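You operate a simulated robot arm through the tools that you are given. There is no shell and no other tool. Be economical: measure what you need, move in short steps, check, and stop when the job is done.

The job below is to be done with a simulated robot arm. You get a single attempt, and the scene is never put back.

## Task
Grease the tops of the red pad and the blue pad.
Fine: use the green brush and the yellow tin; lid on the black rubber square meanwhile, brush back, lid on again. Set down upright: short green brush. A coat counts when it lies all over at full strength: go over it till it gets no stronger.

The check looks at the end state, three seconds after you hand in, the way a careful person would. Anything else that was tipped, shoved, dropped, spilled or broken makes it a failure. A push-on lid holds only when it is set on centred and level and pressed home; a screw cap is set on level and turned clockwise until tight.

## Robot
A 7-joint arm with a two-finger parallel gripper, fixed in place. Base frame: the origin is at the foot of the arm, x ahead of it, y to its left, z up; the work surface is at about z = 0. Units: mm, rad, N and s.
With the tool pointing down near the work surface it reaches from about 220 to 580 mm from the base axis. Its first joint turns from -1.152 to 1.152 rad. Payload 2.5 kg.
The tool frame sits at the grasp point between the pads (the TCP): z along the fingers, y along the line on which they close. The tips reach 23 mm beyond it. Largest opening 94 mm; finger width 38, thickness 10; the body of the gripper, 54 by 96 mm, starts 39 mm behind the TCP.
Orientation is that of the tool frame in the base frame, as [roll, pitch, yaw] about the fixed x, y, z axes, in that order (R = Rz(yaw) Ry(pitch) Rx(roll)). With the fingers straight down and closing along the base's y, the tool's x points along the base's -x, its y along +y and its z along -z.

## Interface
- The arm moves only by the tool step_arm. Its argument "motion" is a list of rows, each a list of 7 numbers: the finger opening in mm, from 0 to 94, then the shift along the tool's x, y, z in units of 100 mm (1.0 is 100 mm), then the turn, a rotation vector about the tool's x, y, z in units of 180 degrees (1.0 is 180 degrees). In form: [[gripper, dx, dy, dz, rx, ry, rz], ...]. A call has 1 to 10 rows; each row is the pose to reach, as a shift and turn from the pose commanded when the call began, along the tool's axes at that moment. A call with a number of a shift or a turn outside -1 to 1 is refused whole. A row lasts 0.2 s, in which the tool goes at most 50 mm and 0.15 rad; a call with a longer step from one row to the next is refused whole, and so is a gripper value outside its range. A pose out of reach is approached as far as the arm can. The call stops where the force on the tool passes 50 N (or 10 N more than at its start, if that is more) or the arm is blocked; 0.2 s more then pass. The fingers move at their own pace (about 108 mm/s each) and stop on an object; they squeeze with about 29 N. The grip force told is the motor's: it shows also when the fingers shut on nothing. Time passes only in rows, and 0.2 s behind the last, so rows that repeat a pose let the fingers close. The reply holds the time, the measured pose of the TCP, the force on the tool along the base axes, the opening and the grip force, in the units named above and with some noise, with the torque about the TCP (base axes, N m) and any sound that the robot's microphone picked up.
- Cameras (640 x 400 px; columns grow to the right, rows downward): "scene" is fixed at [89.4, -402.6, 553.2]; the picture's right is [0.90, -0.44, 0.00], its down [-0.21, -0.42, -0.88] and it looks along [0.39, 0.79, -0.47] (base axes); focal length 346 px, centre (320, 200). "wrist" rides on the gripper at [86, 16, -74] in the tool frame; the picture's right is [-0.18, 0.98, 0.00], its down [-0.58, -0.11, -0.81] and it looks along [-0.79, -0.15, 0.59] (tool axes); focal length 243 px, centre (320, 200). There is no depth. A picture from a camera that has moved, and an enlarged one, comes with that camera's place and axes in the base frame and with its lens. The place of the scene camera against the robot may be out by one fixed shift of up to 25 mm in any direction.
- camera(camera): a new picture of that camera. It takes no simulated time.
- close_up(camera, box): a new picture of the part [left, top, right, bottom] of that camera's present view, enlarged. It takes no simulated time.
- job_done(): hands the job in; it is judged then, once.

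Go step by step. Nothing tells you positions but the pictures and the camera data: compare them with the known pose of the tool, close in by small moves and look again before you grip or let go. The budget is 120 turns and 68 pictures, counting those below and the enlarged ones. Unless the task says otherwise, let go and move clear before handing in, and close with one line.

The tools are called after ">>>" as name(argument=value, ...) on one line, values as JSON. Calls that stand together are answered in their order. step_arm: Moves the arm, as the interface text tells. Its arguments: {"type":"object","properties":{"motion":{"type":"array"}},"required":["motion"]} The other tools are called the same way: camera (camera) takes a picture; close_up (camera, box) takes an enlarged picture of a part of a camera's view; job_done () hands the job in.

At the start:

```text
t: 0.0
position: [269.5, 178.9, 320.4]
ee_rot: [-3.141, 0.0, 3.14]
wrist_force: [-0.9, 0.4, -0.1]
moment: [0.01, -0.01, 0.03]
grip_width: 94.0
grip_force: 0.2
```

scene: 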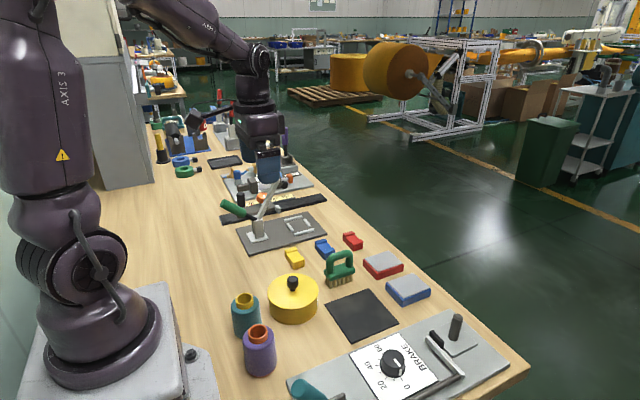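
wrist: 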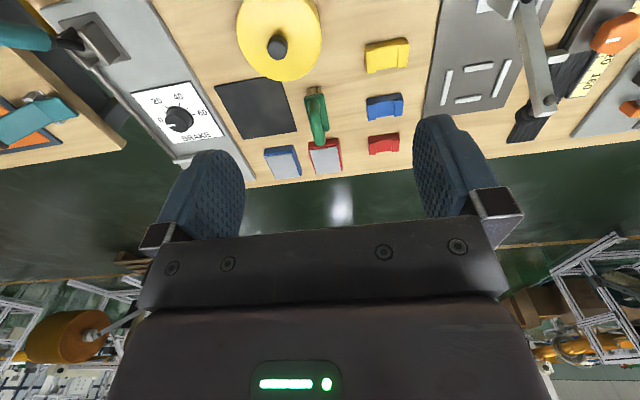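

I see the yellow tin with its knobbed lid, the green brush beside it, the black square, and the red and blue pads near the far edge. I'll take enlarged views to confirm the details.

>>> close_up(camera="scene", box=[220, 210, 450, 350])

>>> close_up(camera="wrist", box=[200, 0, 440, 190])

>>> close_up(camera="scene", box=[130, 90, 350, 240])

```text
2.78 times, centred on (335, 280) of scene
camera zoom: at [89.4, -402.6, 553.2], right [0.9, -0.44, 0.0], down [-0.21, -0.42, -0.88], along [0.39, 0.79, -0.47], focal length 964 px, centre (278, -23)
```

zoom: 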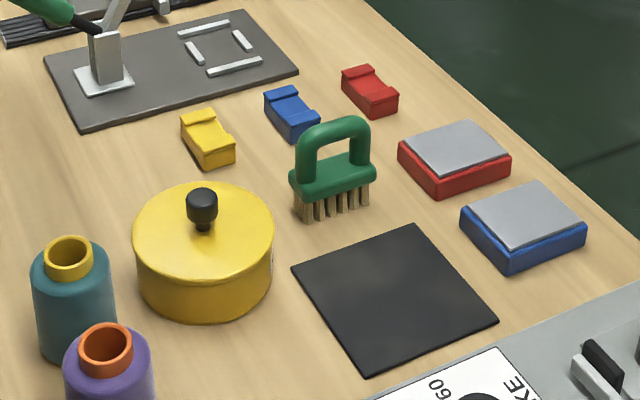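

```text
2.11 times, centred on (320, 95) of wrist
camera zoom: at [181.9, 193.3, 393.8], right [0.18, 0.98, 0.0], down [0.58, -0.11, 0.81], along [0.79, -0.15, -0.59], focal length 511 px, centre (320, 421)
```

zoom: 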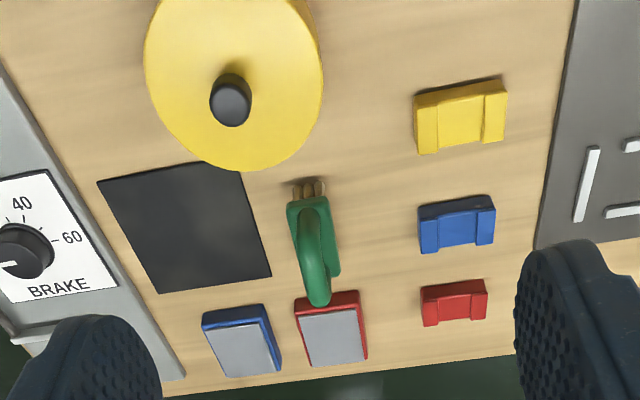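

```text
2.67 times, centred on (240, 165) of scene
camera zoom: at [89.4, -402.6, 553.2], right [0.9, -0.44, 0.0], down [-0.21, -0.42, -0.88], along [0.39, 0.79, -0.47], focal length 924 px, centre (533, 293)
```

zoom: 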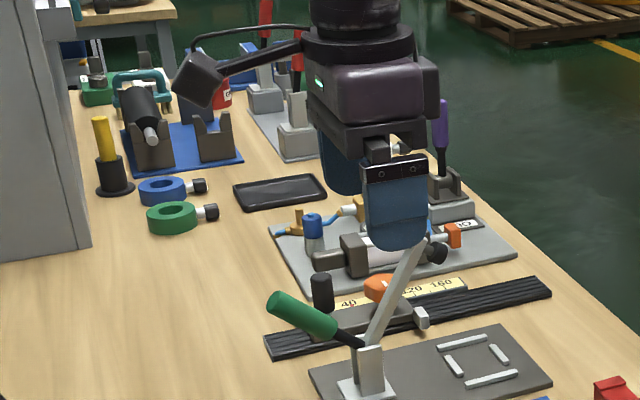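

The pads are the grey-topped blocks at roughly (541, 44) and (543, 137), and the tin is near (302, 119). I'll move above the tin and look from closer.

>>> step_arm(motion=[[94, -0.05, -0.2, 0.3, 0, 0, 0], [94, -0.1, -0.4, 0.6, 0, 0, 0], [94, -0.1, -0.6, 0.9, 0, 0, 0], [94, -0.1, -0.6, 0.9, 0, 0, 0]])

>>> camera(camera="wrist")

>>> camera(camera="scene")

```text
t: 1.0
position: [277.5, 117.1, 229.1]
ee_rot: [3.141, -0.001, -3.141]
wrist_force: [0.4, -0.3, 0.0]
moment: [-0.02, 0.01, 0.0]
grip_width: 94.2
grip_force: 0.0
```

```text
62 pictures are left
camera wrist: at [191.4, 131.6, 302.9], right [0.18, 0.98, 0.0], down [0.58, -0.11, 0.81], along [0.79, -0.15, -0.59], focal length 243 px, centre (320, 200)
```

wrist: 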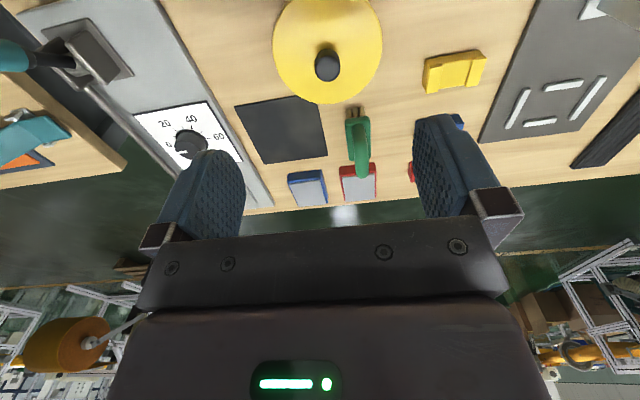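

```text
61 pictures are left
```

scene: 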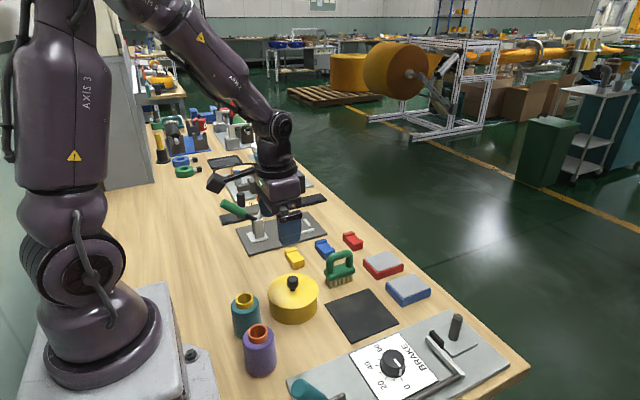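

Knob estimated at about (301, 117), top near z 68, about 22 mm across. I'll come down over it and look again.

>>> step_arm(motion=[[94, -0.12, 0.0, 0.4, 0, 0, 0], [94, -0.24, 0.0, 0.8, 0, 0, 0], [94, -0.24, 0.0, 1.0, 0, 0, 0], [94, -0.24, 0.0, 1.0, 0, 0, 0]])

>>> camera(camera="wrist")

>>> close_up(camera="scene", box=[220, 210, 380, 340])

```text
t: 2.0
position: [304.8, 120.6, 131.0]
ee_rot: [3.141, 0.0, 3.141]
wrist_force: [-0.5, -0.2, -0.3]
moment: [-0.02, 0.0, 0.0]
grip_width: 94.0
grip_force: 0.0
```

```text
60 pictures are left
camera wrist: at [216.8, 135.1, 203.3], right [0.19, 0.98, 0.0], down [0.58, -0.11, 0.81], along [0.79, -0.15, -0.59], focal length 243 px, centre (320, 200)
```

wrist: 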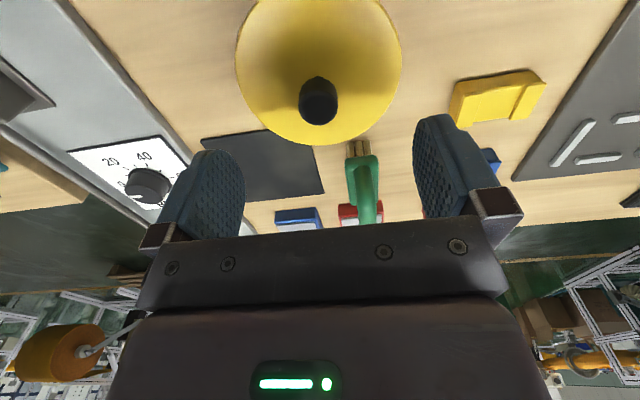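

```text
3.08 times, centred on (300, 275) of scene
camera zoom: at [89.4, -402.6, 553.2], right [0.9, -0.44, 0.0], down [-0.21, -0.42, -0.88], along [0.39, 0.79, -0.47], focal length 1066 px, centre (382, -31)
```

zoom: 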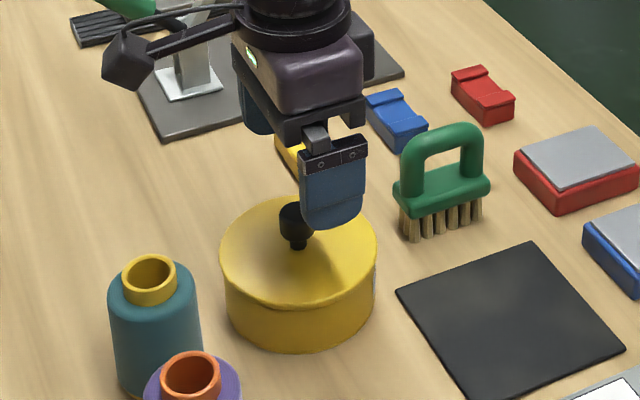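

Knob is at about (304, 117.5), its top near z 62 and the lid surface near z 40. I'll lower to z≈68 with the fingers either side and close.

>>> step_arm(motion=[[60, 0, -0.01, 0.3, 0, 0, 0], [50, 0, -0.01, 0.5, 0, 0, 0], [50, 0, -0.01, 0.62, 0, 0, 0], [50, 0, -0.01, 0.62, 0, 0, 0]])

>>> close_up(camera="scene", box=[240, 220, 360, 320])

>>> camera(camera="wrist")

```text
t: 3.0
position: [302.8, 117.0, 69.2]
ee_rot: [3.141, 0.0, -3.142]
wrist_force: [-3.2, -0.9, 12.9]
moment: [-0.06, 0.11, -0.04]
grip_width: 50.1
grip_force: 0.0
stopped in row 4: the force on the tool passed its limit (the readings are from after the stop); the commanded pose is now the measured one
```

```text
4.00 times, centred on (300, 270) of scene
camera zoom: at [89.4, -402.7, 553.2], right [0.9, -0.44, 0.0], down [-0.21, -0.42, -0.88], along [0.39, 0.79, -0.47], focal length 1386 px, centre (400, -80)
```

zoom: 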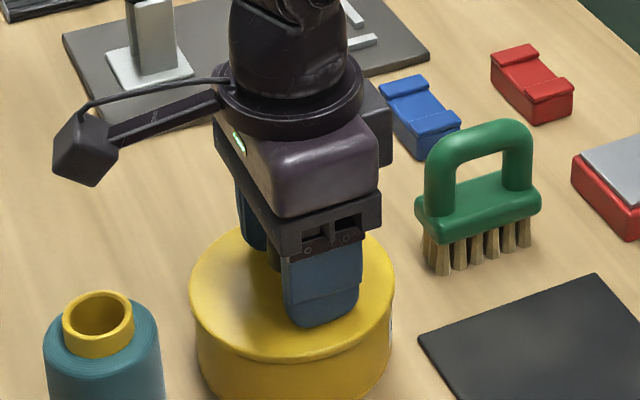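

```text
57 pictures are left
camera wrist: at [216.4, 132.6, 143.4], right [0.18, 0.98, 0.0], down [0.58, -0.11, 0.81], along [0.79, -0.15, -0.59], focal length 243 px, centre (320, 200)
```

wrist: 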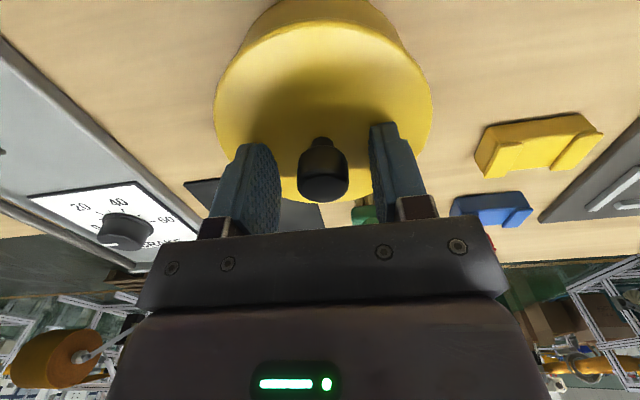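

The fingertips have just touched the lid top, so it lies at z≈46. I'll back off 3 mm and close on the knob.

>>> step_arm(motion=[[50, 0, 0, -0.03, 0, 0, 0], [20, 0, 0, -0.03, 0, 0, 0], [0, 0, 0, -0.03, 0, 0, 0], [0, 0, 0, -0.03, 0, 0, 0]])

```text
t: 4.0
position: [303.1, 118.4, 72.0]
ee_rot: [3.142, 0.001, 3.141]
wrist_force: [-0.7, 0.1, 0.6]
moment: [-0.03, -0.01, -0.02]
grip_width: 22.7
grip_force: 28.8
heard: snap
```

The grip holds at 22.7 mm. Now I'll pull straight up slowly.

>>> step_arm(motion=[[0, 0, 0, -0.02, 0, 0, 0], [0, 0, 0, -0.05, 0, 0, 0], [0, 0, 0, -0.1, 0, 0, 0], [0, 0, 0, -0.2, 0, 0, 0], [0, 0, 0, -0.3, 0, 0, 0]])

>>> camera(camera="scene")

```text
t: 5.2
position: [302.9, 117.7, 102.6]
ee_rot: [3.141, 0.001, 3.141]
wrist_force: [-0.2, -0.6, -0.5]
moment: [0.01, -0.02, 0.02]
grip_width: 22.9
grip_force: 28.9
```

```text
56 pictures are left
```

scene: 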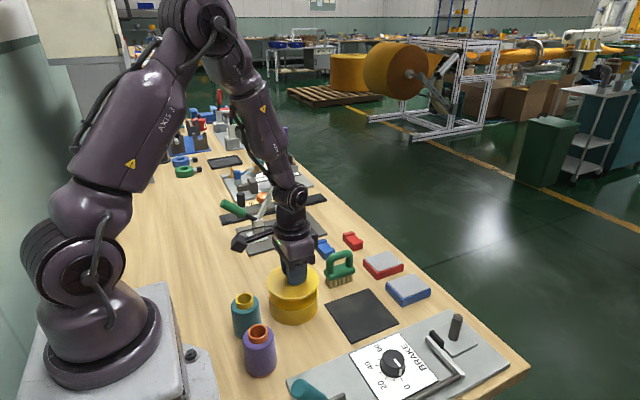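

The lid appears to have come off freely. I'll raise it and carry it toward the black square, then look before lowering.

>>> step_arm(motion=[[0, 0, 0, -0.3, 0, 0, 0], [0, 0, 0, -0.5, 0, 0, 0], [0, -0.25, -0.2, -0.5, 0, 0, 0], [0, -0.5, -0.4, -0.5, 0, 0, 0], [0, -0.75, -0.6, -0.5, 0, 0, 0], [0, -0.9, -0.8, -0.5, 0, 0, 0], [0, -0.9, -0.8, -0.5, 0, 0, 0]])

>>> camera(camera="wrist")

>>> close_up(camera="scene", box=[220, 200, 460, 350])

```text
t: 6.8
position: [394.6, 36.9, 153.1]
ee_rot: [3.14, 0.0, -3.141]
wrist_force: [0.3, 0.2, -1.0]
moment: [0.0, 0.02, -0.02]
grip_width: 22.9
grip_force: 29.2
```

```text
55 pictures are left
camera wrist: at [307.6, 52.2, 226.4], right [0.18, 0.98, 0.0], down [0.58, -0.11, 0.81], along [0.79, -0.15, -0.59], focal length 243 px, centre (320, 200)
```

wrist: 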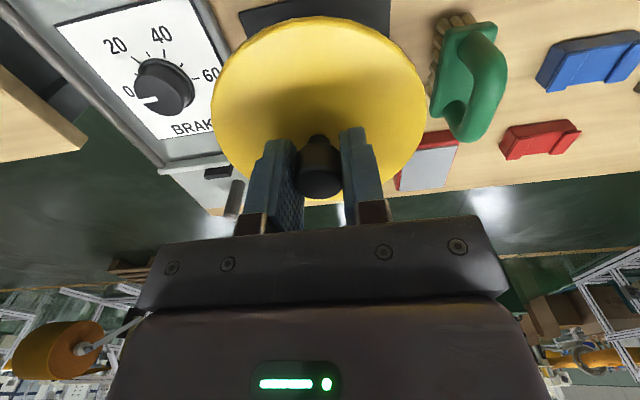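

```text
2.67 times, centred on (340, 275) of scene
camera zoom: at [89.4, -402.7, 553.2], right [0.9, -0.44, 0.0], down [-0.21, -0.42, -0.88], along [0.39, 0.79, -0.47], focal length 924 px, centre (267, 0)
```

zoom: 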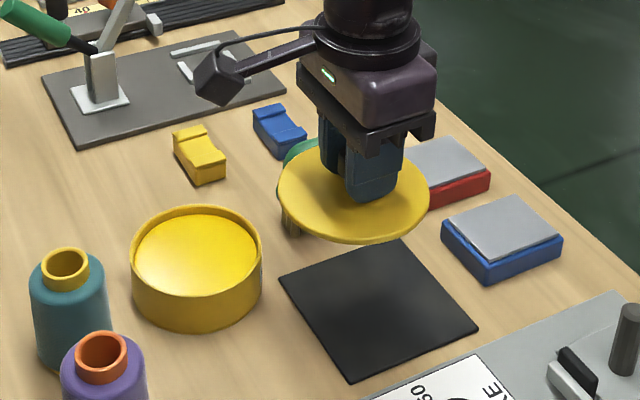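

The tin is open with grease in it, and the lid hangs level from the gripper. The square's centre is about (418, 36), so I'll move over it and lower partway.

>>> step_arm(motion=[[0, -0.25, -0.01, 0, 0, 0, 0], [0, -0.25, -0.01, 0.3, 0, 0, 0], [0, -0.25, -0.01, 0.6, 0, 0, 0], [0, -0.25, -0.01, 0.85, 0, 0, 0], [0, -0.25, -0.01, 0.95, 0, 0, 0], [0, -0.25, -0.01, 0.95, 0, 0, 0]])

>>> close_up(camera="scene", box=[300, 220, 440, 350])

>>> camera(camera="wrist")

```text
t: 8.2
position: [418.5, 37.1, 57.9]
ee_rot: [3.141, 0.002, 3.141]
wrist_force: [0.4, 0.7, -0.2]
moment: [-0.01, 0.03, -0.01]
grip_width: 22.9
grip_force: 29.7
```

```text
3.08 times, centred on (370, 285) of scene
camera zoom: at [89.4, -402.6, 553.2], right [0.9, -0.44, 0.0], down [-0.21, -0.42, -0.88], along [0.39, 0.79, -0.47], focal length 1066 px, centre (166, -62)
```

zoom: 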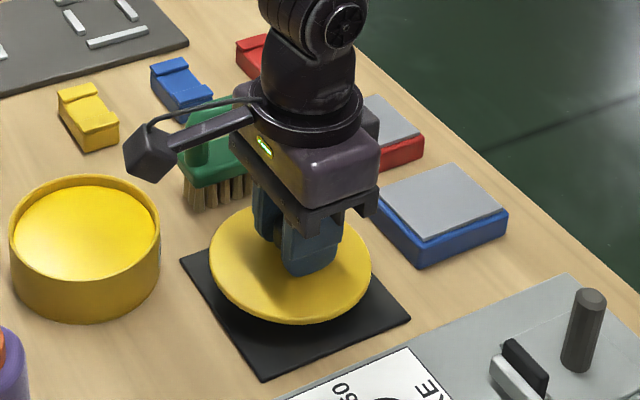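

```text
52 pictures are left
camera wrist: at [330.6, 52.6, 131.2], right [0.18, 0.98, 0.0], down [0.58, -0.11, 0.81], along [0.79, -0.15, -0.59], focal length 243 px, centre (320, 200)
```

wrist: 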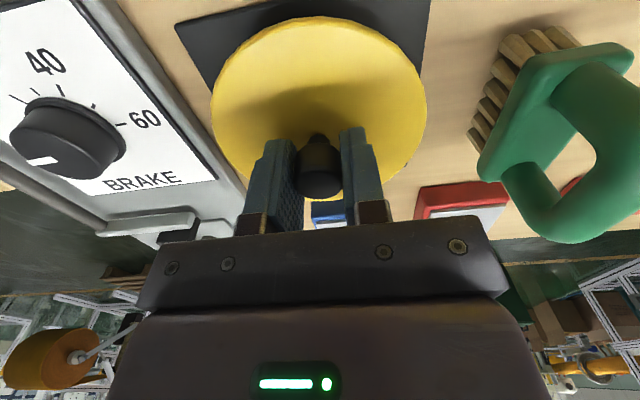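

The lid is centred over the square and about 20 mm above it. I'll lower until it touches.

>>> step_arm(motion=[[0, 0, 0, 0.08, 0, 0, 0], [0, 0, 0, 0.13, 0, 0, 0], [0, 0, 0, 0.16, 0, 0, 0], [0, 0, 0, 0.18, 0, 0, 0], [0, 0, 0, 0.2, 0, 0, 0], [0, 0, 0, 0.22, 0, 0, 0]])

```text
t: 9.6
position: [417.4, 37.3, 35.5]
ee_rot: [3.14, 0.001, 3.14]
wrist_force: [-0.1, -0.8, -0.7]
moment: [0.02, -0.01, 0.0]
grip_width: 22.8
grip_force: 28.8
```

No contact yet; the lid top is at about z 10. I'll continue in small steps.

>>> step_arm(motion=[[0, 0, 0, 0.01, 0, 0, 0], [0, 0, 0, 0.02, 0, 0, 0], [0, 0, 0, 0.03, 0, 0, 0], [0, 0, 0, 0.04, 0, 0, 0]])

>>> close_up(camera="scene", box=[310, 250, 430, 350])

```text
t: 10.6
position: [417.9, 36.9, 33.1]
ee_rot: [-3.139, 0.003, 3.141]
wrist_force: [-8.6, 0.3, 38.0]
moment: [-0.17, 0.21, -0.01]
grip_width: 22.8
grip_force: 29.5
```

```text
4.00 times, centred on (370, 300) of scene
camera zoom: at [89.2, -402.7, 553.2], right [0.9, -0.44, 0.0], down [-0.21, -0.42, -0.88], along [0.39, 0.79, -0.47], focal length 1386 px, centre (120, -200)
```

zoom: 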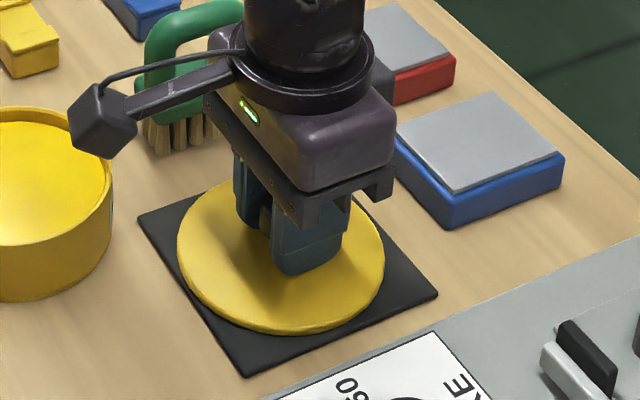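

The lid rests on the square (contact at z≈34). I'll relieve the force, open and rise clear.

>>> step_arm(motion=[[0, 0, 0, 0.025, 0, 0, 0], [0, 0, 0, 0.025, 0, 0, 0], [40, 0, 0, 0.025, 0, 0, 0], [50, 0, 0, 0.025, 0, 0, 0], [50, 0, 0, -0.2, 0, 0, 0], [50, 0, 0, -0.5, 0, 0, 0], [50, 0, 0, -0.95, 0, 0, 0], [50, 0, 0, -1.0, 0, 0, 0]])

>>> camera(camera="wrist")

>>> close_up(camera="scene", box=[310, 230, 430, 350])

```text
t: 11.0
position: [418.8, 37.4, 32.6]
ee_rot: [-3.141, 0.005, -3.141]
wrist_force: [-2.9, -0.9, 7.7]
moment: [-0.14, 0.05, -0.05]
grip_width: 22.7
grip_force: 29.2
stopped in row 1: the force on the tool passed its limit (the readings are from after the stop); the commanded pose is now the measured one
```

```text
50 pictures are left
camera wrist: at [332.3, 52.1, 106.0], right [0.18, 0.98, 0.0], down [0.58, -0.11, 0.81], along [0.79, -0.15, -0.59], focal length 243 px, centre (320, 200)
```

wrist: 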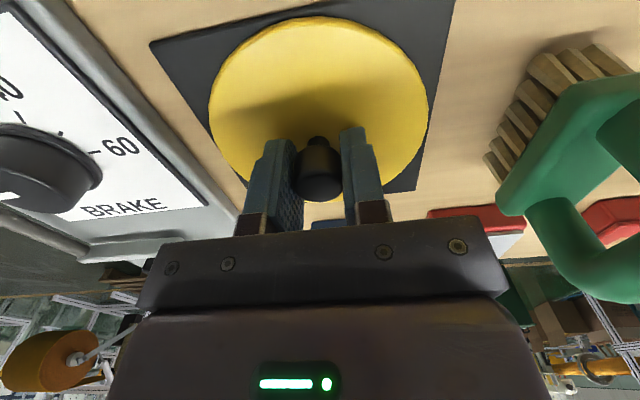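

```text
3.33 times, centred on (370, 290) of scene
camera zoom: at [89.4, -402.7, 553.2], right [0.9, -0.44, 0.0], down [-0.21, -0.42, -0.88], along [0.39, 0.79, -0.47], focal length 1155 px, centre (153, -100)
```

zoom: 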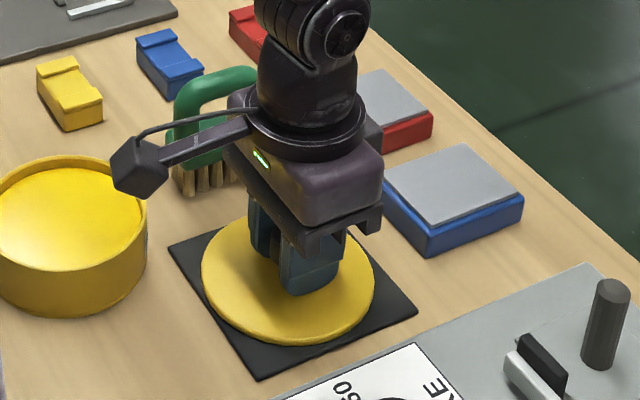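

I briefly pressed the wrong way there, but it stopped safely with the lid still on the square. Now I'll open and rise.

>>> step_arm(motion=[[0, 0, 0, -0.005, 0, 0, 0], [50, 0, 0, -0.005, 0, 0, 0], [50, 0, 0, -0.005, 0, 0, 0], [50, 0, 0, -0.2, 0, 0, 0], [50, 0, 0, -0.6, 0, 0, 0], [50, 0, 0, -1.0, 0, 0, 0], [50, 0, 0, -1.0, 0, 0, 0]])

>>> camera(camera="wrist")

```text
t: 12.6
position: [419.5, 38.2, 132.9]
ee_rot: [3.139, 0.003, -3.141]
wrist_force: [-0.6, 1.4, -0.4]
moment: [0.01, 0.02, -0.04]
grip_width: 50.0
grip_force: 0.1
```

```text
48 pictures are left
camera wrist: at [331.8, 53.0, 207.4], right [0.18, 0.98, 0.0], down [0.58, -0.11, 0.81], along [0.79, -0.15, -0.59], focal length 243 px, centre (320, 200)
```

wrist: 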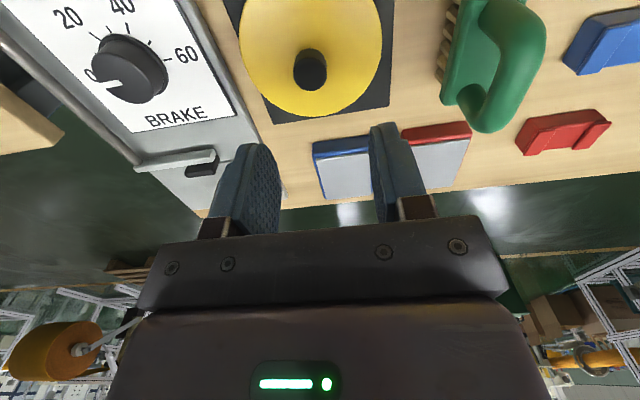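

The lid is sitting well on the square and the brush's long axis runs roughly along x. I'll rise and back off to view the brush properly.

>>> step_arm(motion=[[80, 0, 0, -0.45, 0, 0, 0], [80, 0.2, 0.35, -0.45, 0, 0, 0], [80, 0.4, 0.7, -0.45, 0, 0, 0], [80, 0.55, 1.0, -0.45, 0, 0, 0], [80, 0.55, 1.0, -0.45, 0, 0, 0]])

>>> camera(camera="wrist")

>>> close_up(camera="scene", box=[300, 220, 440, 320])

```text
t: 13.8
position: [364.8, 137.7, 178.7]
ee_rot: [-3.141, 0.004, -3.141]
wrist_force: [0.6, 0.7, -0.1]
moment: [-0.03, 0.02, 0.01]
grip_width: 79.8
grip_force: 0.0
```

```text
47 pictures are left
camera wrist: at [276.6, 152.6, 251.1], right [0.18, 0.98, 0.0], down [0.58, -0.11, 0.81], along [0.79, -0.15, -0.59], focal length 243 px, centre (320, 200)
```

wrist: 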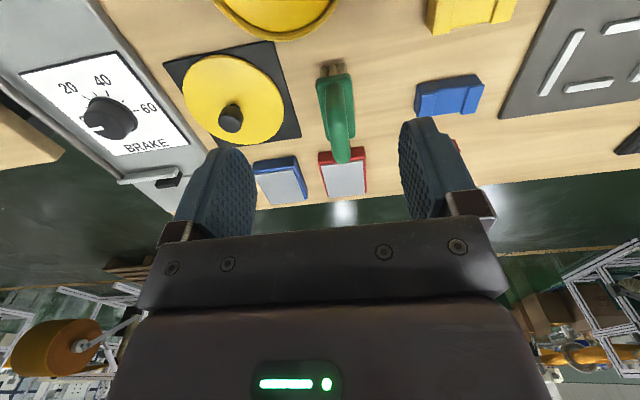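

```text
4.00 times, centred on (370, 270) of scene
camera zoom: at [89.4, -402.6, 553.2], right [0.9, -0.44, 0.0], down [-0.21, -0.42, -0.88], along [0.39, 0.79, -0.47], focal length 1386 px, centre (120, -80)
```

zoom: 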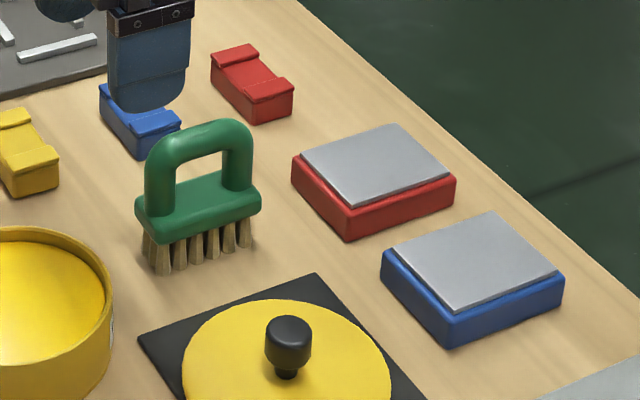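

I'll enlarge the wrist view around the brush and pads to measure them.

>>> close_up(camera="wrist", box=[240, 40, 400, 210])

```text
2.35 times, centred on (320, 125) of wrist
camera zoom: at [276.6, 152.6, 251.1], right [0.18, 0.98, 0.0], down [0.58, -0.11, 0.81], along [0.79, -0.15, -0.59], focal length 571 px, centre (320, 376)
```

zoom: 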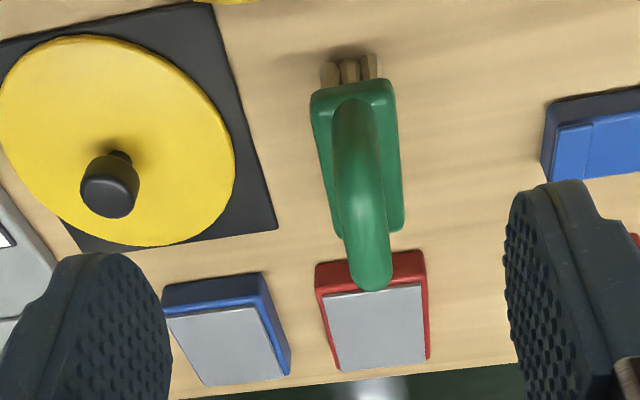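

The brush is centred near (419, 144), its handle bar running along x (about -4°), with the bar top near z 83. I'll go over it with the fingers spread either side, then check.

>>> step_arm(motion=[[60, -0.3, 0.03, 0, 0, 0, 0.02], [60, -0.552, 0.063, 0.2, 0, 0, 0.02], [60, -0.552, 0.063, 0.55, 0, 0, 0.02], [60, -0.552, 0.063, 0.55, 0, 0, 0.02]])

>>> camera(camera="wrist")

>>> close_up(camera="scene", box=[290, 210, 410, 310])

```text
t: 14.8
position: [419.1, 142.2, 122.6]
ee_rot: [-3.141, 0.004, 3.079]
wrist_force: [-0.1, -0.3, -0.9]
moment: [-0.02, 0.03, 0.03]
grip_width: 60.0
grip_force: 0.1
```

```text
44 pictures are left
camera wrist: at [333.0, 162.0, 195.4], right [0.25, 0.97, 0.0], down [0.57, -0.15, 0.81], along [0.78, -0.2, -0.59], focal length 243 px, centre (320, 200)
```

wrist: 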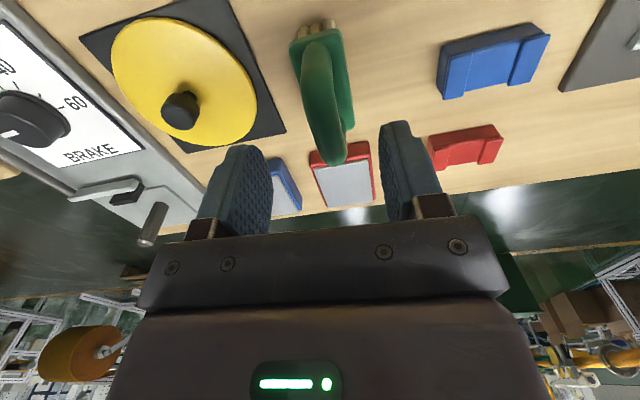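

```text
4.00 times, centred on (350, 260) of scene
camera zoom: at [89.4, -402.6, 553.2], right [0.9, -0.44, 0.0], down [-0.21, -0.42, -0.88], along [0.39, 0.79, -0.47], focal length 1386 px, centre (200, -40)
```

zoom: 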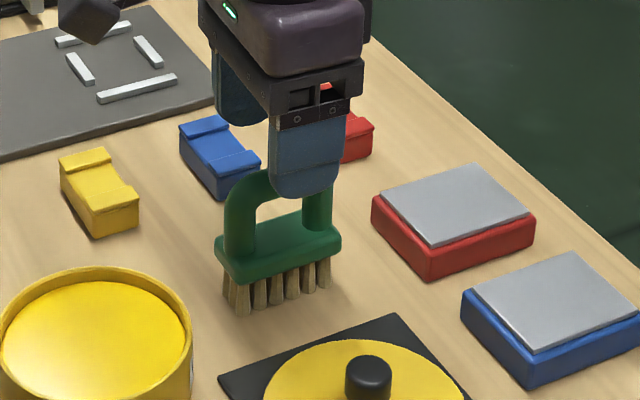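

I'll enlarge the wrist view to see how well the bar is centred between the fingers.

>>> close_up(camera="wrist", box=[220, 10, 440, 200])

```text
2.11 times, centred on (330, 105) of wrist
camera zoom: at [333.0, 162.0, 195.4], right [0.25, 0.97, 0.0], down [0.57, -0.15, 0.81], along [0.78, -0.2, -0.59], focal length 511 px, centre (299, 400)
```

zoom: 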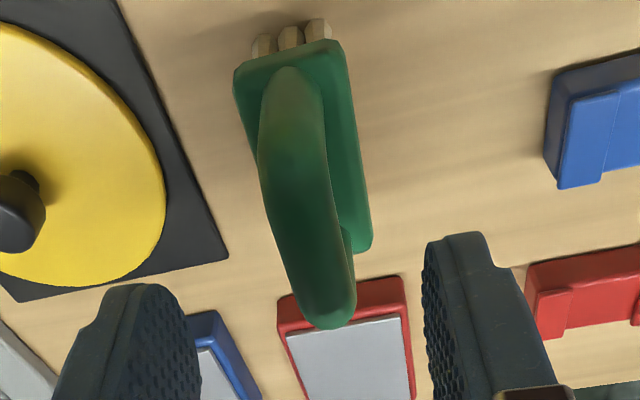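

The bar is about 2 to 3 mm to the left (+y) of the fingers' centre and the direction matches. I'll correct that, descend to z≈75 and close.

>>> step_arm(motion=[[60, -0.02, 0.025, 0.2, 0, 0, 0], [60, -0.02, 0.025, 0.4, 0, 0, 0], [60, -0.02, 0.025, 0.48, 0, 0, 0], [60, -0.02, 0.025, 0.48, 0, 0, 0]])

>>> camera(camera="wrist")

>>> close_up(camera="scene", box=[290, 210, 410, 310])

```text
t: 15.8
position: [423.1, 144.4, 76.0]
ee_rot: [3.141, 0.004, 3.079]
wrist_force: [-0.2, 0.2, -0.1]
moment: [-0.02, 0.04, -0.01]
grip_width: 60.1
grip_force: 0.1
```

```text
41 pictures are left
camera wrist: at [335.6, 165.0, 147.6], right [0.25, 0.97, 0.0], down [0.57, -0.15, 0.81], along [0.78, -0.2, -0.59], focal length 243 px, centre (320, 200)
```

wrist: 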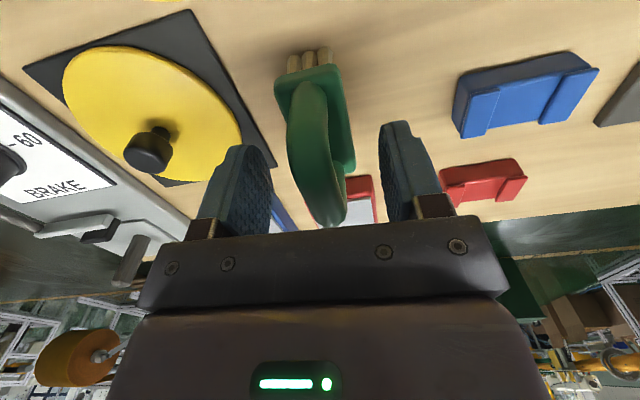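

```text
4.00 times, centred on (350, 260) of scene
camera zoom: at [89.4, -402.6, 553.2], right [0.9, -0.44, 0.0], down [-0.21, -0.42, -0.88], along [0.39, 0.79, -0.47], focal length 1386 px, centre (200, -40)
```

zoom: 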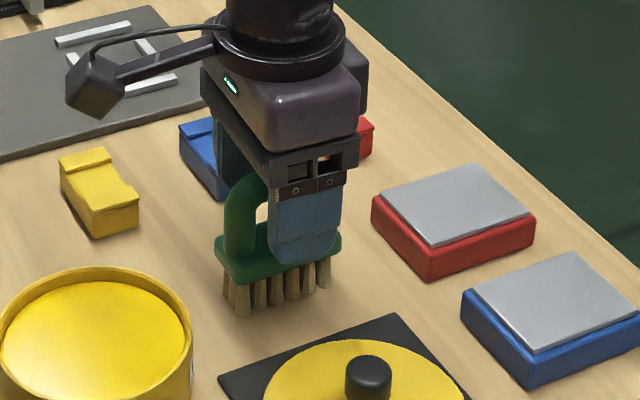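

The bar lies between the fingers at the right height. I'll close on it.

>>> step_arm(motion=[[30, 0, 0, 0, 0, 0, 0], [0, 0, 0, 0, 0, 0, 0], [0, 0, 0, 0, 0, 0, 0], [0, 0, 0, 0, 0, 0, 0]])

>>> close_up(camera="scene", box=[290, 210, 410, 310])

```text
t: 16.8
position: [421.3, 145.0, 74.2]
ee_rot: [3.141, 0.004, 3.078]
wrist_force: [0.5, -0.5, 0.7]
moment: [-0.02, 0.03, 0.02]
grip_width: 17.5
grip_force: 28.8
```

```text
4.00 times, centred on (350, 260) of scene
camera zoom: at [89.4, -402.6, 553.2], right [0.9, -0.44, 0.0], down [-0.21, -0.42, -0.88], along [0.39, 0.79, -0.47], focal length 1386 px, centre (200, -40)
```

zoom: 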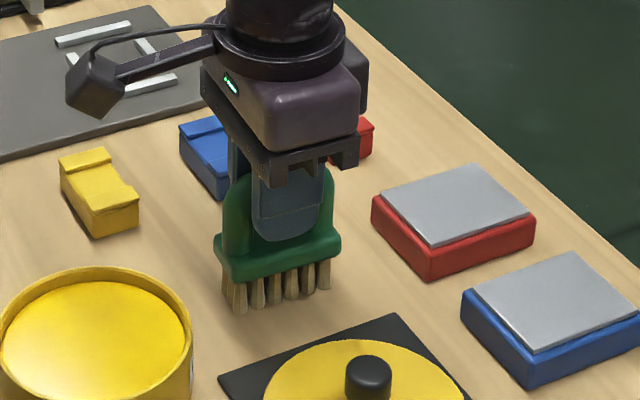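

I have a firm hold (17.5 mm) with the brush's rest pose at (421, 146, z 75). I'll lift it and carry it toward the tin.

>>> step_arm(motion=[[0, 0, 0, -0.1, 0, 0, 0], [0, 0, 0, -0.4, 0, 0, 0], [0, 0, 0, -0.7, 0, 0, 0], [0, 0.3, -0.1, -0.7, 0, 0, 0], [0, 0.6, -0.2, -0.7, 0, 0, 0], [0, 0.9, -0.3, -0.7, 0, 0, 0], [0, 0.9, -0.3, -0.7, 0, 0, 0]])

>>> camera(camera="wrist")

>>> close_up(camera="scene", box=[230, 200, 370, 330])

```text
t: 18.4
position: [329.4, 120.9, 144.4]
ee_rot: [3.141, 0.003, 3.079]
wrist_force: [-0.8, -0.2, -1.0]
moment: [0.01, -0.02, 0.01]
grip_width: 17.7
grip_force: 29.2
```

```text
38 pictures are left
camera wrist: at [242.1, 140.8, 218.0], right [0.25, 0.97, 0.0], down [0.57, -0.15, 0.81], along [0.78, -0.2, -0.59], focal length 243 px, centre (320, 200)
```

wrist: 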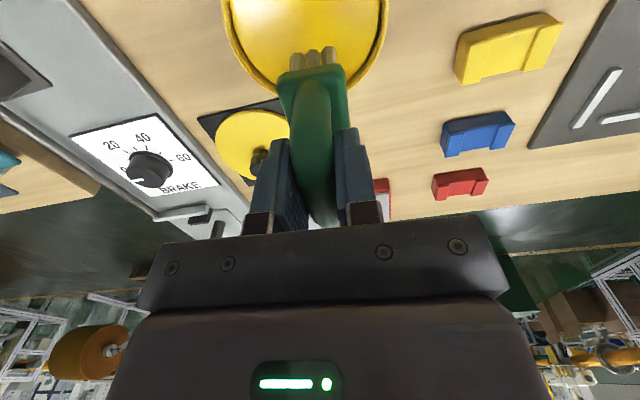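

```text
3.08 times, centred on (300, 265) of scene
camera zoom: at [89.4, -402.7, 553.2], right [0.9, -0.44, 0.0], down [-0.21, -0.42, -0.88], along [0.39, 0.79, -0.47], focal length 1066 px, centre (382, 0)
```

zoom: 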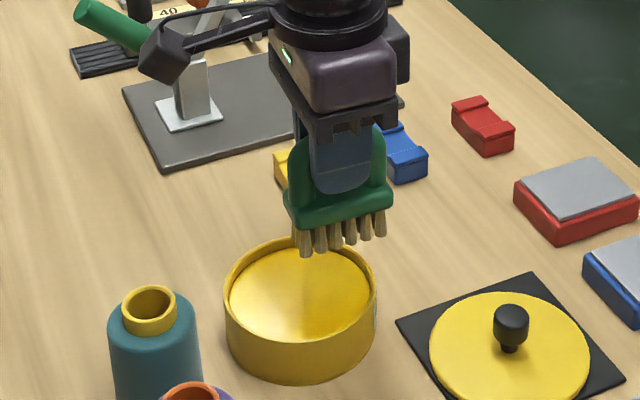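

Brush held upright with bristles at z≈70. I'll centre it over the tin and lower toward the grease.

>>> step_arm(motion=[[0, 0.262, -0.054, 0, 0, 0, 0], [0, 0.262, -0.054, 0.15, 0, 0, 0], [0, 0.262, -0.054, 0.3, 0, 0, 0], [0, 0.262, -0.054, 0.3, 0, 0, 0]])

>>> close_up(camera="scene", box=[240, 220, 360, 330])

```text
t: 19.4
position: [302.2, 116.6, 114.2]
ee_rot: [3.141, 0.003, 3.079]
wrist_force: [1.0, 0.5, -1.5]
moment: [0.0, -0.02, -0.03]
grip_width: 17.6
grip_force: 28.8
```

```text
3.64 times, centred on (300, 275) of scene
camera zoom: at [89.4, -402.6, 553.2], right [0.9, -0.44, 0.0], down [-0.21, -0.42, -0.88], along [0.39, 0.79, -0.47], focal length 1260 px, centre (393, -73)
```

zoom: 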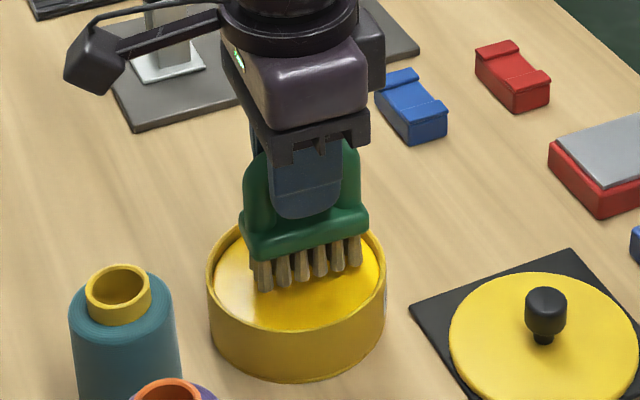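

The bristles are inside the rim, just above the grease. I'll lower further, watching the force.

>>> step_arm(motion=[[0, 0, 0, 0.03, 0, 0, 0], [0, 0, 0, 0.06, 0, 0, 0], [0, 0, 0, 0.09, 0, 0, 0], [0, 0, 0, 0.11, 0, 0, 0], [0, 0, 0, 0.11, 0, 0, 0]])

>>> close_up(camera="scene", box=[240, 220, 360, 330])

```text
t: 20.6
position: [303.8, 118.6, 103.8]
ee_rot: [3.14, 0.006, 3.079]
wrist_force: [-2.0, -0.7, 26.8]
moment: [-0.01, -0.07, 0.04]
grip_width: 17.6
grip_force: 29.5
```

```text
3.64 times, centred on (300, 275) of scene
camera zoom: at [89.3, -402.7, 553.2], right [0.9, -0.44, 0.0], down [-0.21, -0.42, -0.88], along [0.39, 0.79, -0.47], focal length 1260 px, centre (393, -73)
```

zoom: 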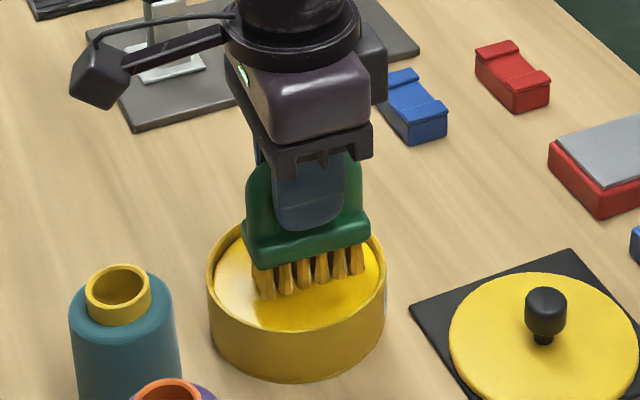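

The bristles have taken on the yellow grease. I'll lift out and carry the brush toward the red pad, whose top I place at x 508–580, y 110–165.

>>> step_arm(motion=[[0, 0, 0, -0.05, 0, 0, 0], [0, 0, 0, -0.25, 0, 0, 0], [0, 0, 0, -0.45, 0, 0, 0], [0, -0.3, 0.05, -0.45, 0, 0, 0], [0, -0.6, 0.1, -0.45, 0, 0, 0], [0, -0.95, 0.15, -0.45, 0, 0, 0], [0, -0.95, 0.15, -0.45, 0, 0, 0]])

>>> step_arm(motion=[[0, -0.4, 0.05, 0, 0, 0, 0], [0, -0.8, 0.1, 0, 0, 0, 0], [0, -0.98, 0.14, 0, 0, 0, 0], [0, -0.98, 0.14, 0, 0, 0, 0]])

>>> camera(camera="wrist")

>>> close_up(camera="scene", box=[320, 190, 460, 320])

```text
t: 22.2
position: [397.3, 126.4, 149.3]
ee_rot: [3.142, 0.005, 3.079]
wrist_force: [-0.5, 0.0, -0.1]
moment: [0.01, 0.0, -0.01]
grip_width: 17.4
grip_force: 29.0
```

```text
t: 23.2
position: [496.7, 135.9, 150.2]
ee_rot: [-3.141, 0.004, 3.078]
wrist_force: [-0.1, 0.0, -1.2]
moment: [0.02, 0.0, 0.02]
grip_width: 17.6
grip_force: 29.0
```

```text
34 pictures are left
camera wrist: at [411.1, 155.0, 222.1], right [0.25, 0.97, 0.0], down [0.57, -0.15, 0.81], along [0.78, -0.2, -0.59], focal length 243 px, centre (320, 200)
```

wrist: 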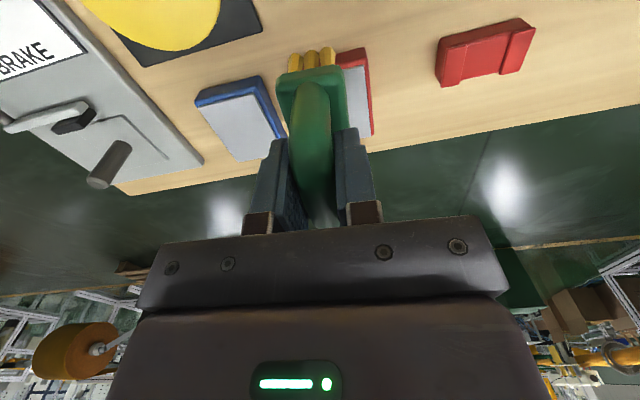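

```text
3.08 times, centred on (390, 255) of scene
camera zoom: at [89.4, -402.6, 553.2], right [0.9, -0.44, 0.0], down [-0.21, -0.42, -0.88], along [0.39, 0.79, -0.47], focal length 1066 px, centre (105, 31)
```

zoom: 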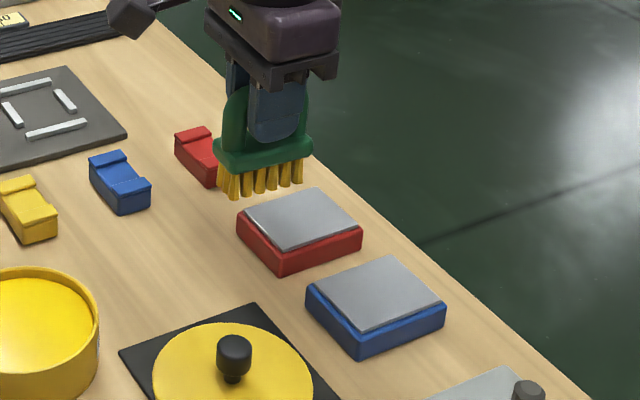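

The brush is short of the red pad, and my pad coordinates agree with this view. I'll move over lane one (x≈536) and lower to find the pad top.

>>> step_arm(motion=[[0, -0.2, 0.0, 0, 0, 0, 0], [0, -0.39, 0.03, 0.1, 0, 0, 0], [0, -0.39, 0.03, 0.35, 0, 0, 0], [0, -0.39, 0.03, 0.45, 0, 0, 0], [0, -0.39, 0.03, 0.48, 0, 0, 0], [0, -0.39, 0.03, 0.49, 0, 0, 0], [0, -0.39, 0.03, 0.5, 0, 0, 0]])

>>> close_up(camera="scene", box=[320, 190, 460, 320])

```text
t: 24.8
position: [537.1, 135.6, 99.2]
ee_rot: [3.141, 0.003, 3.08]
wrist_force: [-1.1, 0.4, -2.4]
moment: [0.03, -0.02, 0.0]
grip_width: 17.6
grip_force: 29.1
```

```text
3.08 times, centred on (390, 255) of scene
camera zoom: at [89.4, -402.6, 553.2], right [0.9, -0.44, 0.0], down [-0.21, -0.42, -0.88], along [0.39, 0.79, -0.47], focal length 1066 px, centre (105, 31)
```

zoom: 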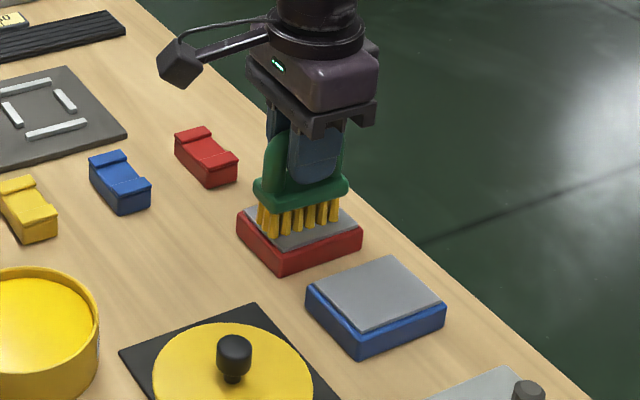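

The bristles hover just over the pad. I'll lower in 1 mm steps.

>>> step_arm(motion=[[0, 0, 0, 0.01, 0, 0, 0], [0, 0, 0, 0.02, 0, 0, 0], [0, 0, 0, 0.03, 0, 0, 0]])

```text
t: 25.6
position: [537.6, 136.1, 98.1]
ee_rot: [3.14, 0.006, 3.079]
wrist_force: [-5.8, -1.4, 17.7]
moment: [-0.03, -0.07, 0.0]
grip_width: 17.7
grip_force: 29.4
```

Contact at 18 N. Now I'll sweep across y along this lane and back.

>>> step_arm(motion=[[0, 0, 0.08, 0, 0, 0, 0], [0, 0, 0.15, 0, 0, 0, 0], [0, 0, 0.2, 0, 0, 0, 0], [0, 0, 0.1, 0, 0, 0, 0], [0, 0, 0, 0, 0, 0, 0], [0, 0, -0.1, 0, 0, 0, 0], [0, 0, -0.18, 0, 0, 0, 0], [0, 0, -0.1, 0, 0, 0, 0], [0, 0, 0, 0, 0, 0, 0]])

>>> close_up(camera="scene", box=[340, 220, 450, 310])

```text
t: 27.6
position: [538.4, 132.7, 96.9]
ee_rot: [-3.14, 0.007, 3.077]
wrist_force: [0.6, -7.1, 20.0]
moment: [-0.25, 0.13, 0.05]
grip_width: 17.8
grip_force: 29.1
```

```text
4.44 times, centred on (395, 265) of scene
camera zoom: at [89.3, -402.7, 553.2], right [0.9, -0.44, 0.0], down [-0.21, -0.42, -0.88], along [0.39, 0.79, -0.47], focal length 1540 px, centre (-13, -89)
```

zoom: 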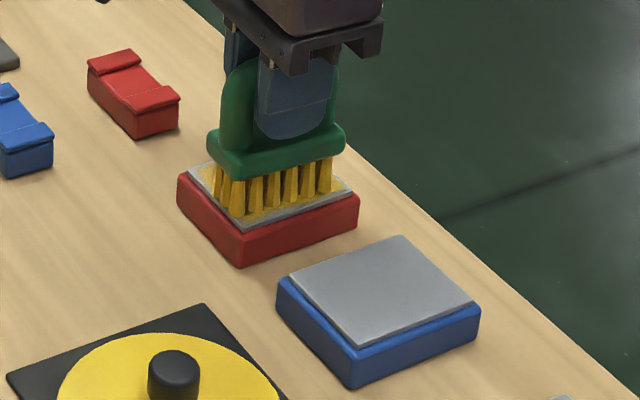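

The coat is laying down, with the edges still grey. I'll work the near (x-) lane and then the far (x+) lane with wider strokes.

>>> step_arm(motion=[[0, 0.11, 0, 0, 0, 0, 0], [0, 0.11, 0.1, 0, 0, 0, 0], [0, 0.11, 0.2, 0, 0, 0, 0], [0, 0.11, 0.25, 0, 0, 0, 0], [0, 0.11, 0.12, 0, 0, 0, 0], [0, 0.11, 0, 0, 0, 0, 0], [0, 0.11, -0.12, 0, 0, 0, 0], [0, 0.11, -0.22, 0, 0, 0, 0], [0, 0.11, -0.12, 0, 0, 0, 0], [0, 0.11, 0, 0, 0, 0, 0]])

>>> step_arm(motion=[[0, -0.12, 0, 0, 0, 0, 0], [0, -0.23, 0.1, 0, 0, 0, 0], [0, -0.23, 0.2, 0, 0, 0, 0], [0, -0.23, 0.25, 0, 0, 0, 0], [0, -0.23, 0.12, 0, 0, 0, 0], [0, -0.23, 0, 0, 0, 0, 0], [0, -0.23, -0.12, 0, 0, 0, 0], [0, -0.23, -0.2, 0, 0, 0, 0], [0, -0.23, -0.12, 0, 0, 0, 0], [0, -0.23, 0, 0, 0, 0, 0]])

>>> step_arm(motion=[[0, 0.05, 0, -0.1, 0, 0, 0], [0, 0.3, 0, -0.4, 0, 0, 0], [0, 0.6, 0, -0.5, 0, 0, 0], [0, 0.95, 0, -0.5, 0, 0, 0], [0, 0.95, 0, -0.5, 0, 0, 0]])

>>> close_up(camera="scene", box=[340, 220, 450, 310])

```text
t: 29.8
position: [524.5, 135.1, 94.5]
ee_rot: [-3.141, 0.002, 3.078]
wrist_force: [-0.6, -2.4, 4.7]
moment: [-0.12, -0.28, -0.11]
grip_width: 17.7
grip_force: 29.0
```

```text
t: 32.0
position: [549.9, 133.1, 95.6]
ee_rot: [3.141, 0.004, 3.079]
wrist_force: [0.2, -1.3, -0.4]
moment: [0.03, 0.02, -0.03]
grip_width: 17.4
grip_force: 29.3
```

```text
t: 33.2
position: [454.9, 138.7, 144.4]
ee_rot: [-3.141, 0.004, 3.08]
wrist_force: [-0.1, -0.6, -0.5]
moment: [-0.04, 0.03, -0.01]
grip_width: 17.4
grip_force: 29.4
```

```text
4.44 times, centred on (395, 265) of scene
camera zoom: at [89.4, -402.6, 553.2], right [0.9, -0.44, 0.0], down [-0.21, -0.42, -0.88], along [0.39, 0.79, -0.47], focal length 1540 px, centre (-13, -89)
```

zoom: 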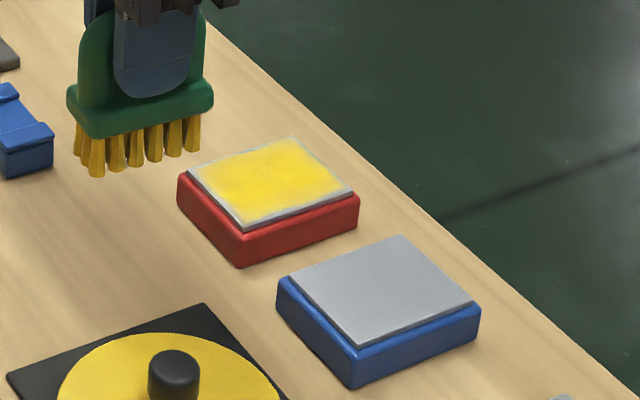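

The middle of the red pad is well coated but edges look thin, and the brush is lighter now. I'll go back to the tin for more grease.

>>> step_arm(motion=[[0, 0.4, -0.1, -0.05, 0, 0, 0], [0, 0.8, -0.2, -0.05, 0, 0, 0], [0, 0.95, -0.28, -0.05, 0, 0, 0]])

>>> step_arm(motion=[[0, 0.3, -0.01, 0, 0, 0, 0], [0, 0.554, -0.02, 0, 0, 0, 0], [0, 0.554, -0.02, 0.25, 0, 0, 0], [0, 0.554, -0.02, 0.4, 0, 0, 0], [0, 0.554, -0.02, 0.44, 0, 0, 0], [0, 0.554, -0.02, 0.46, 0, 0, 0], [0, 0.554, -0.02, 0.48, 0, 0, 0], [0, 0.554, -0.02, 0.48, 0, 0, 0]])

>>> close_up(camera="scene", box=[240, 210, 440, 330])

```text
t: 34.0
position: [358.4, 117.6, 149.9]
ee_rot: [3.142, 0.004, 3.079]
wrist_force: [-0.3, -0.3, -0.9]
moment: [0.01, 0.03, 0.02]
grip_width: 17.5
grip_force: 29.1
```

```text
t: 35.8
position: [300.8, 119.6, 102.1]
ee_rot: [-3.141, 0.003, 3.078]
wrist_force: [-0.1, 0.0, -0.4]
moment: [-0.02, 0.0, 0.0]
grip_width: 17.4
grip_force: 28.7
```

```text
3.20 times, centred on (340, 270) of scene
camera zoom: at [89.4, -402.6, 553.2], right [0.9, -0.44, 0.0], down [-0.21, -0.42, -0.88], along [0.39, 0.79, -0.47], focal length 1108 px, centre (256, -24)
```

zoom: 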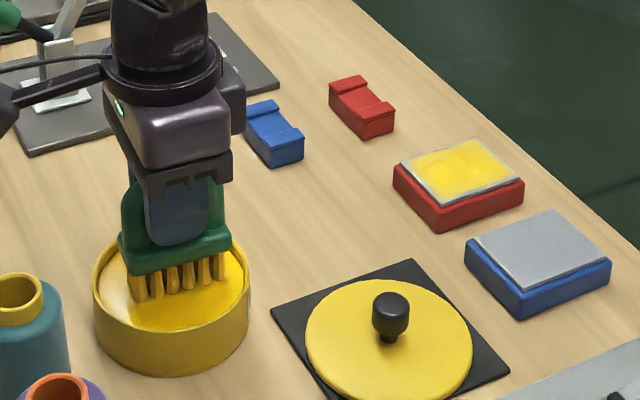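

No contact yet, so the brush has slid up a couple of mm in the grip. I'll lower on until it touches the grease.

>>> step_arm(motion=[[0, 0, 0, 0.01, 0, 0, 0], [0, 0, 0, 0.02, 0, 0, 0], [0, 0, 0, 0.03, 0, 0, 0], [0, 0, 0, 0.03, 0, 0, 0]])

```text
t: 36.8
position: [302.2, 120.0, 100.0]
ee_rot: [3.139, 0.004, 3.079]
wrist_force: [-7.0, -2.0, 26.2]
moment: [0.0, -0.06, -0.01]
grip_width: 17.7
grip_force: 28.8
```

Loaded again. I'll carry it back over the red pad for the edges.

>>> step_arm(motion=[[0, 0, 0, -0.1, 0, 0, 0], [0, 0, 0, -0.46, 0, 0, 0], [0, -0.4, 0.05, -0.46, 0, 0, 0], [0, -0.8, 0.1, -0.46, 0, 0, 0], [0, -0.95, 0.13, -0.46, 0, 0, 0]])

>>> step_arm(motion=[[0, -0.4, 0.05, 0, 0, 0, 0], [0, -0.8, 0.1, 0, 0, 0, 0], [0, -0.95, 0.13, 0, 0, 0, 0]])

>>> step_arm(motion=[[0, -0.3, 0.03, 0, 0, 0, 0], [0, -0.514, 0.07, 0.1, 0, 0, 0], [0, -0.514, 0.07, 0.35, 0, 0, 0], [0, -0.514, 0.07, 0.45, 0, 0, 0], [0, -0.514, 0.07, 0.49, 0, 0, 0], [0, -0.514, 0.07, 0.5, 0, 0, 0], [0, -0.514, 0.07, 0.51, 0, 0, 0], [0, -0.514, 0.07, 0.51, 0, 0, 0]])

```text
t: 38.0
position: [398.9, 127.2, 145.2]
ee_rot: [3.141, 0.003, 3.077]
wrist_force: [-0.8, -0.3, -1.6]
moment: [-0.01, -0.03, 0.01]
grip_width: 17.4
grip_force: 28.2
```

```text
t: 38.8
position: [495.1, 133.2, 146.0]
ee_rot: [-3.141, 0.004, 3.077]
wrist_force: [-0.8, 0.3, -2.0]
moment: [0.03, 0.0, -0.01]
grip_width: 17.2
grip_force: 29.5
```

```text
t: 40.6
position: [545.4, 137.9, 94.4]
ee_rot: [-3.14, 0.004, 3.079]
wrist_force: [0.5, -0.8, -1.2]
moment: [0.02, 0.01, -0.02]
grip_width: 17.7
grip_force: 29.0
```

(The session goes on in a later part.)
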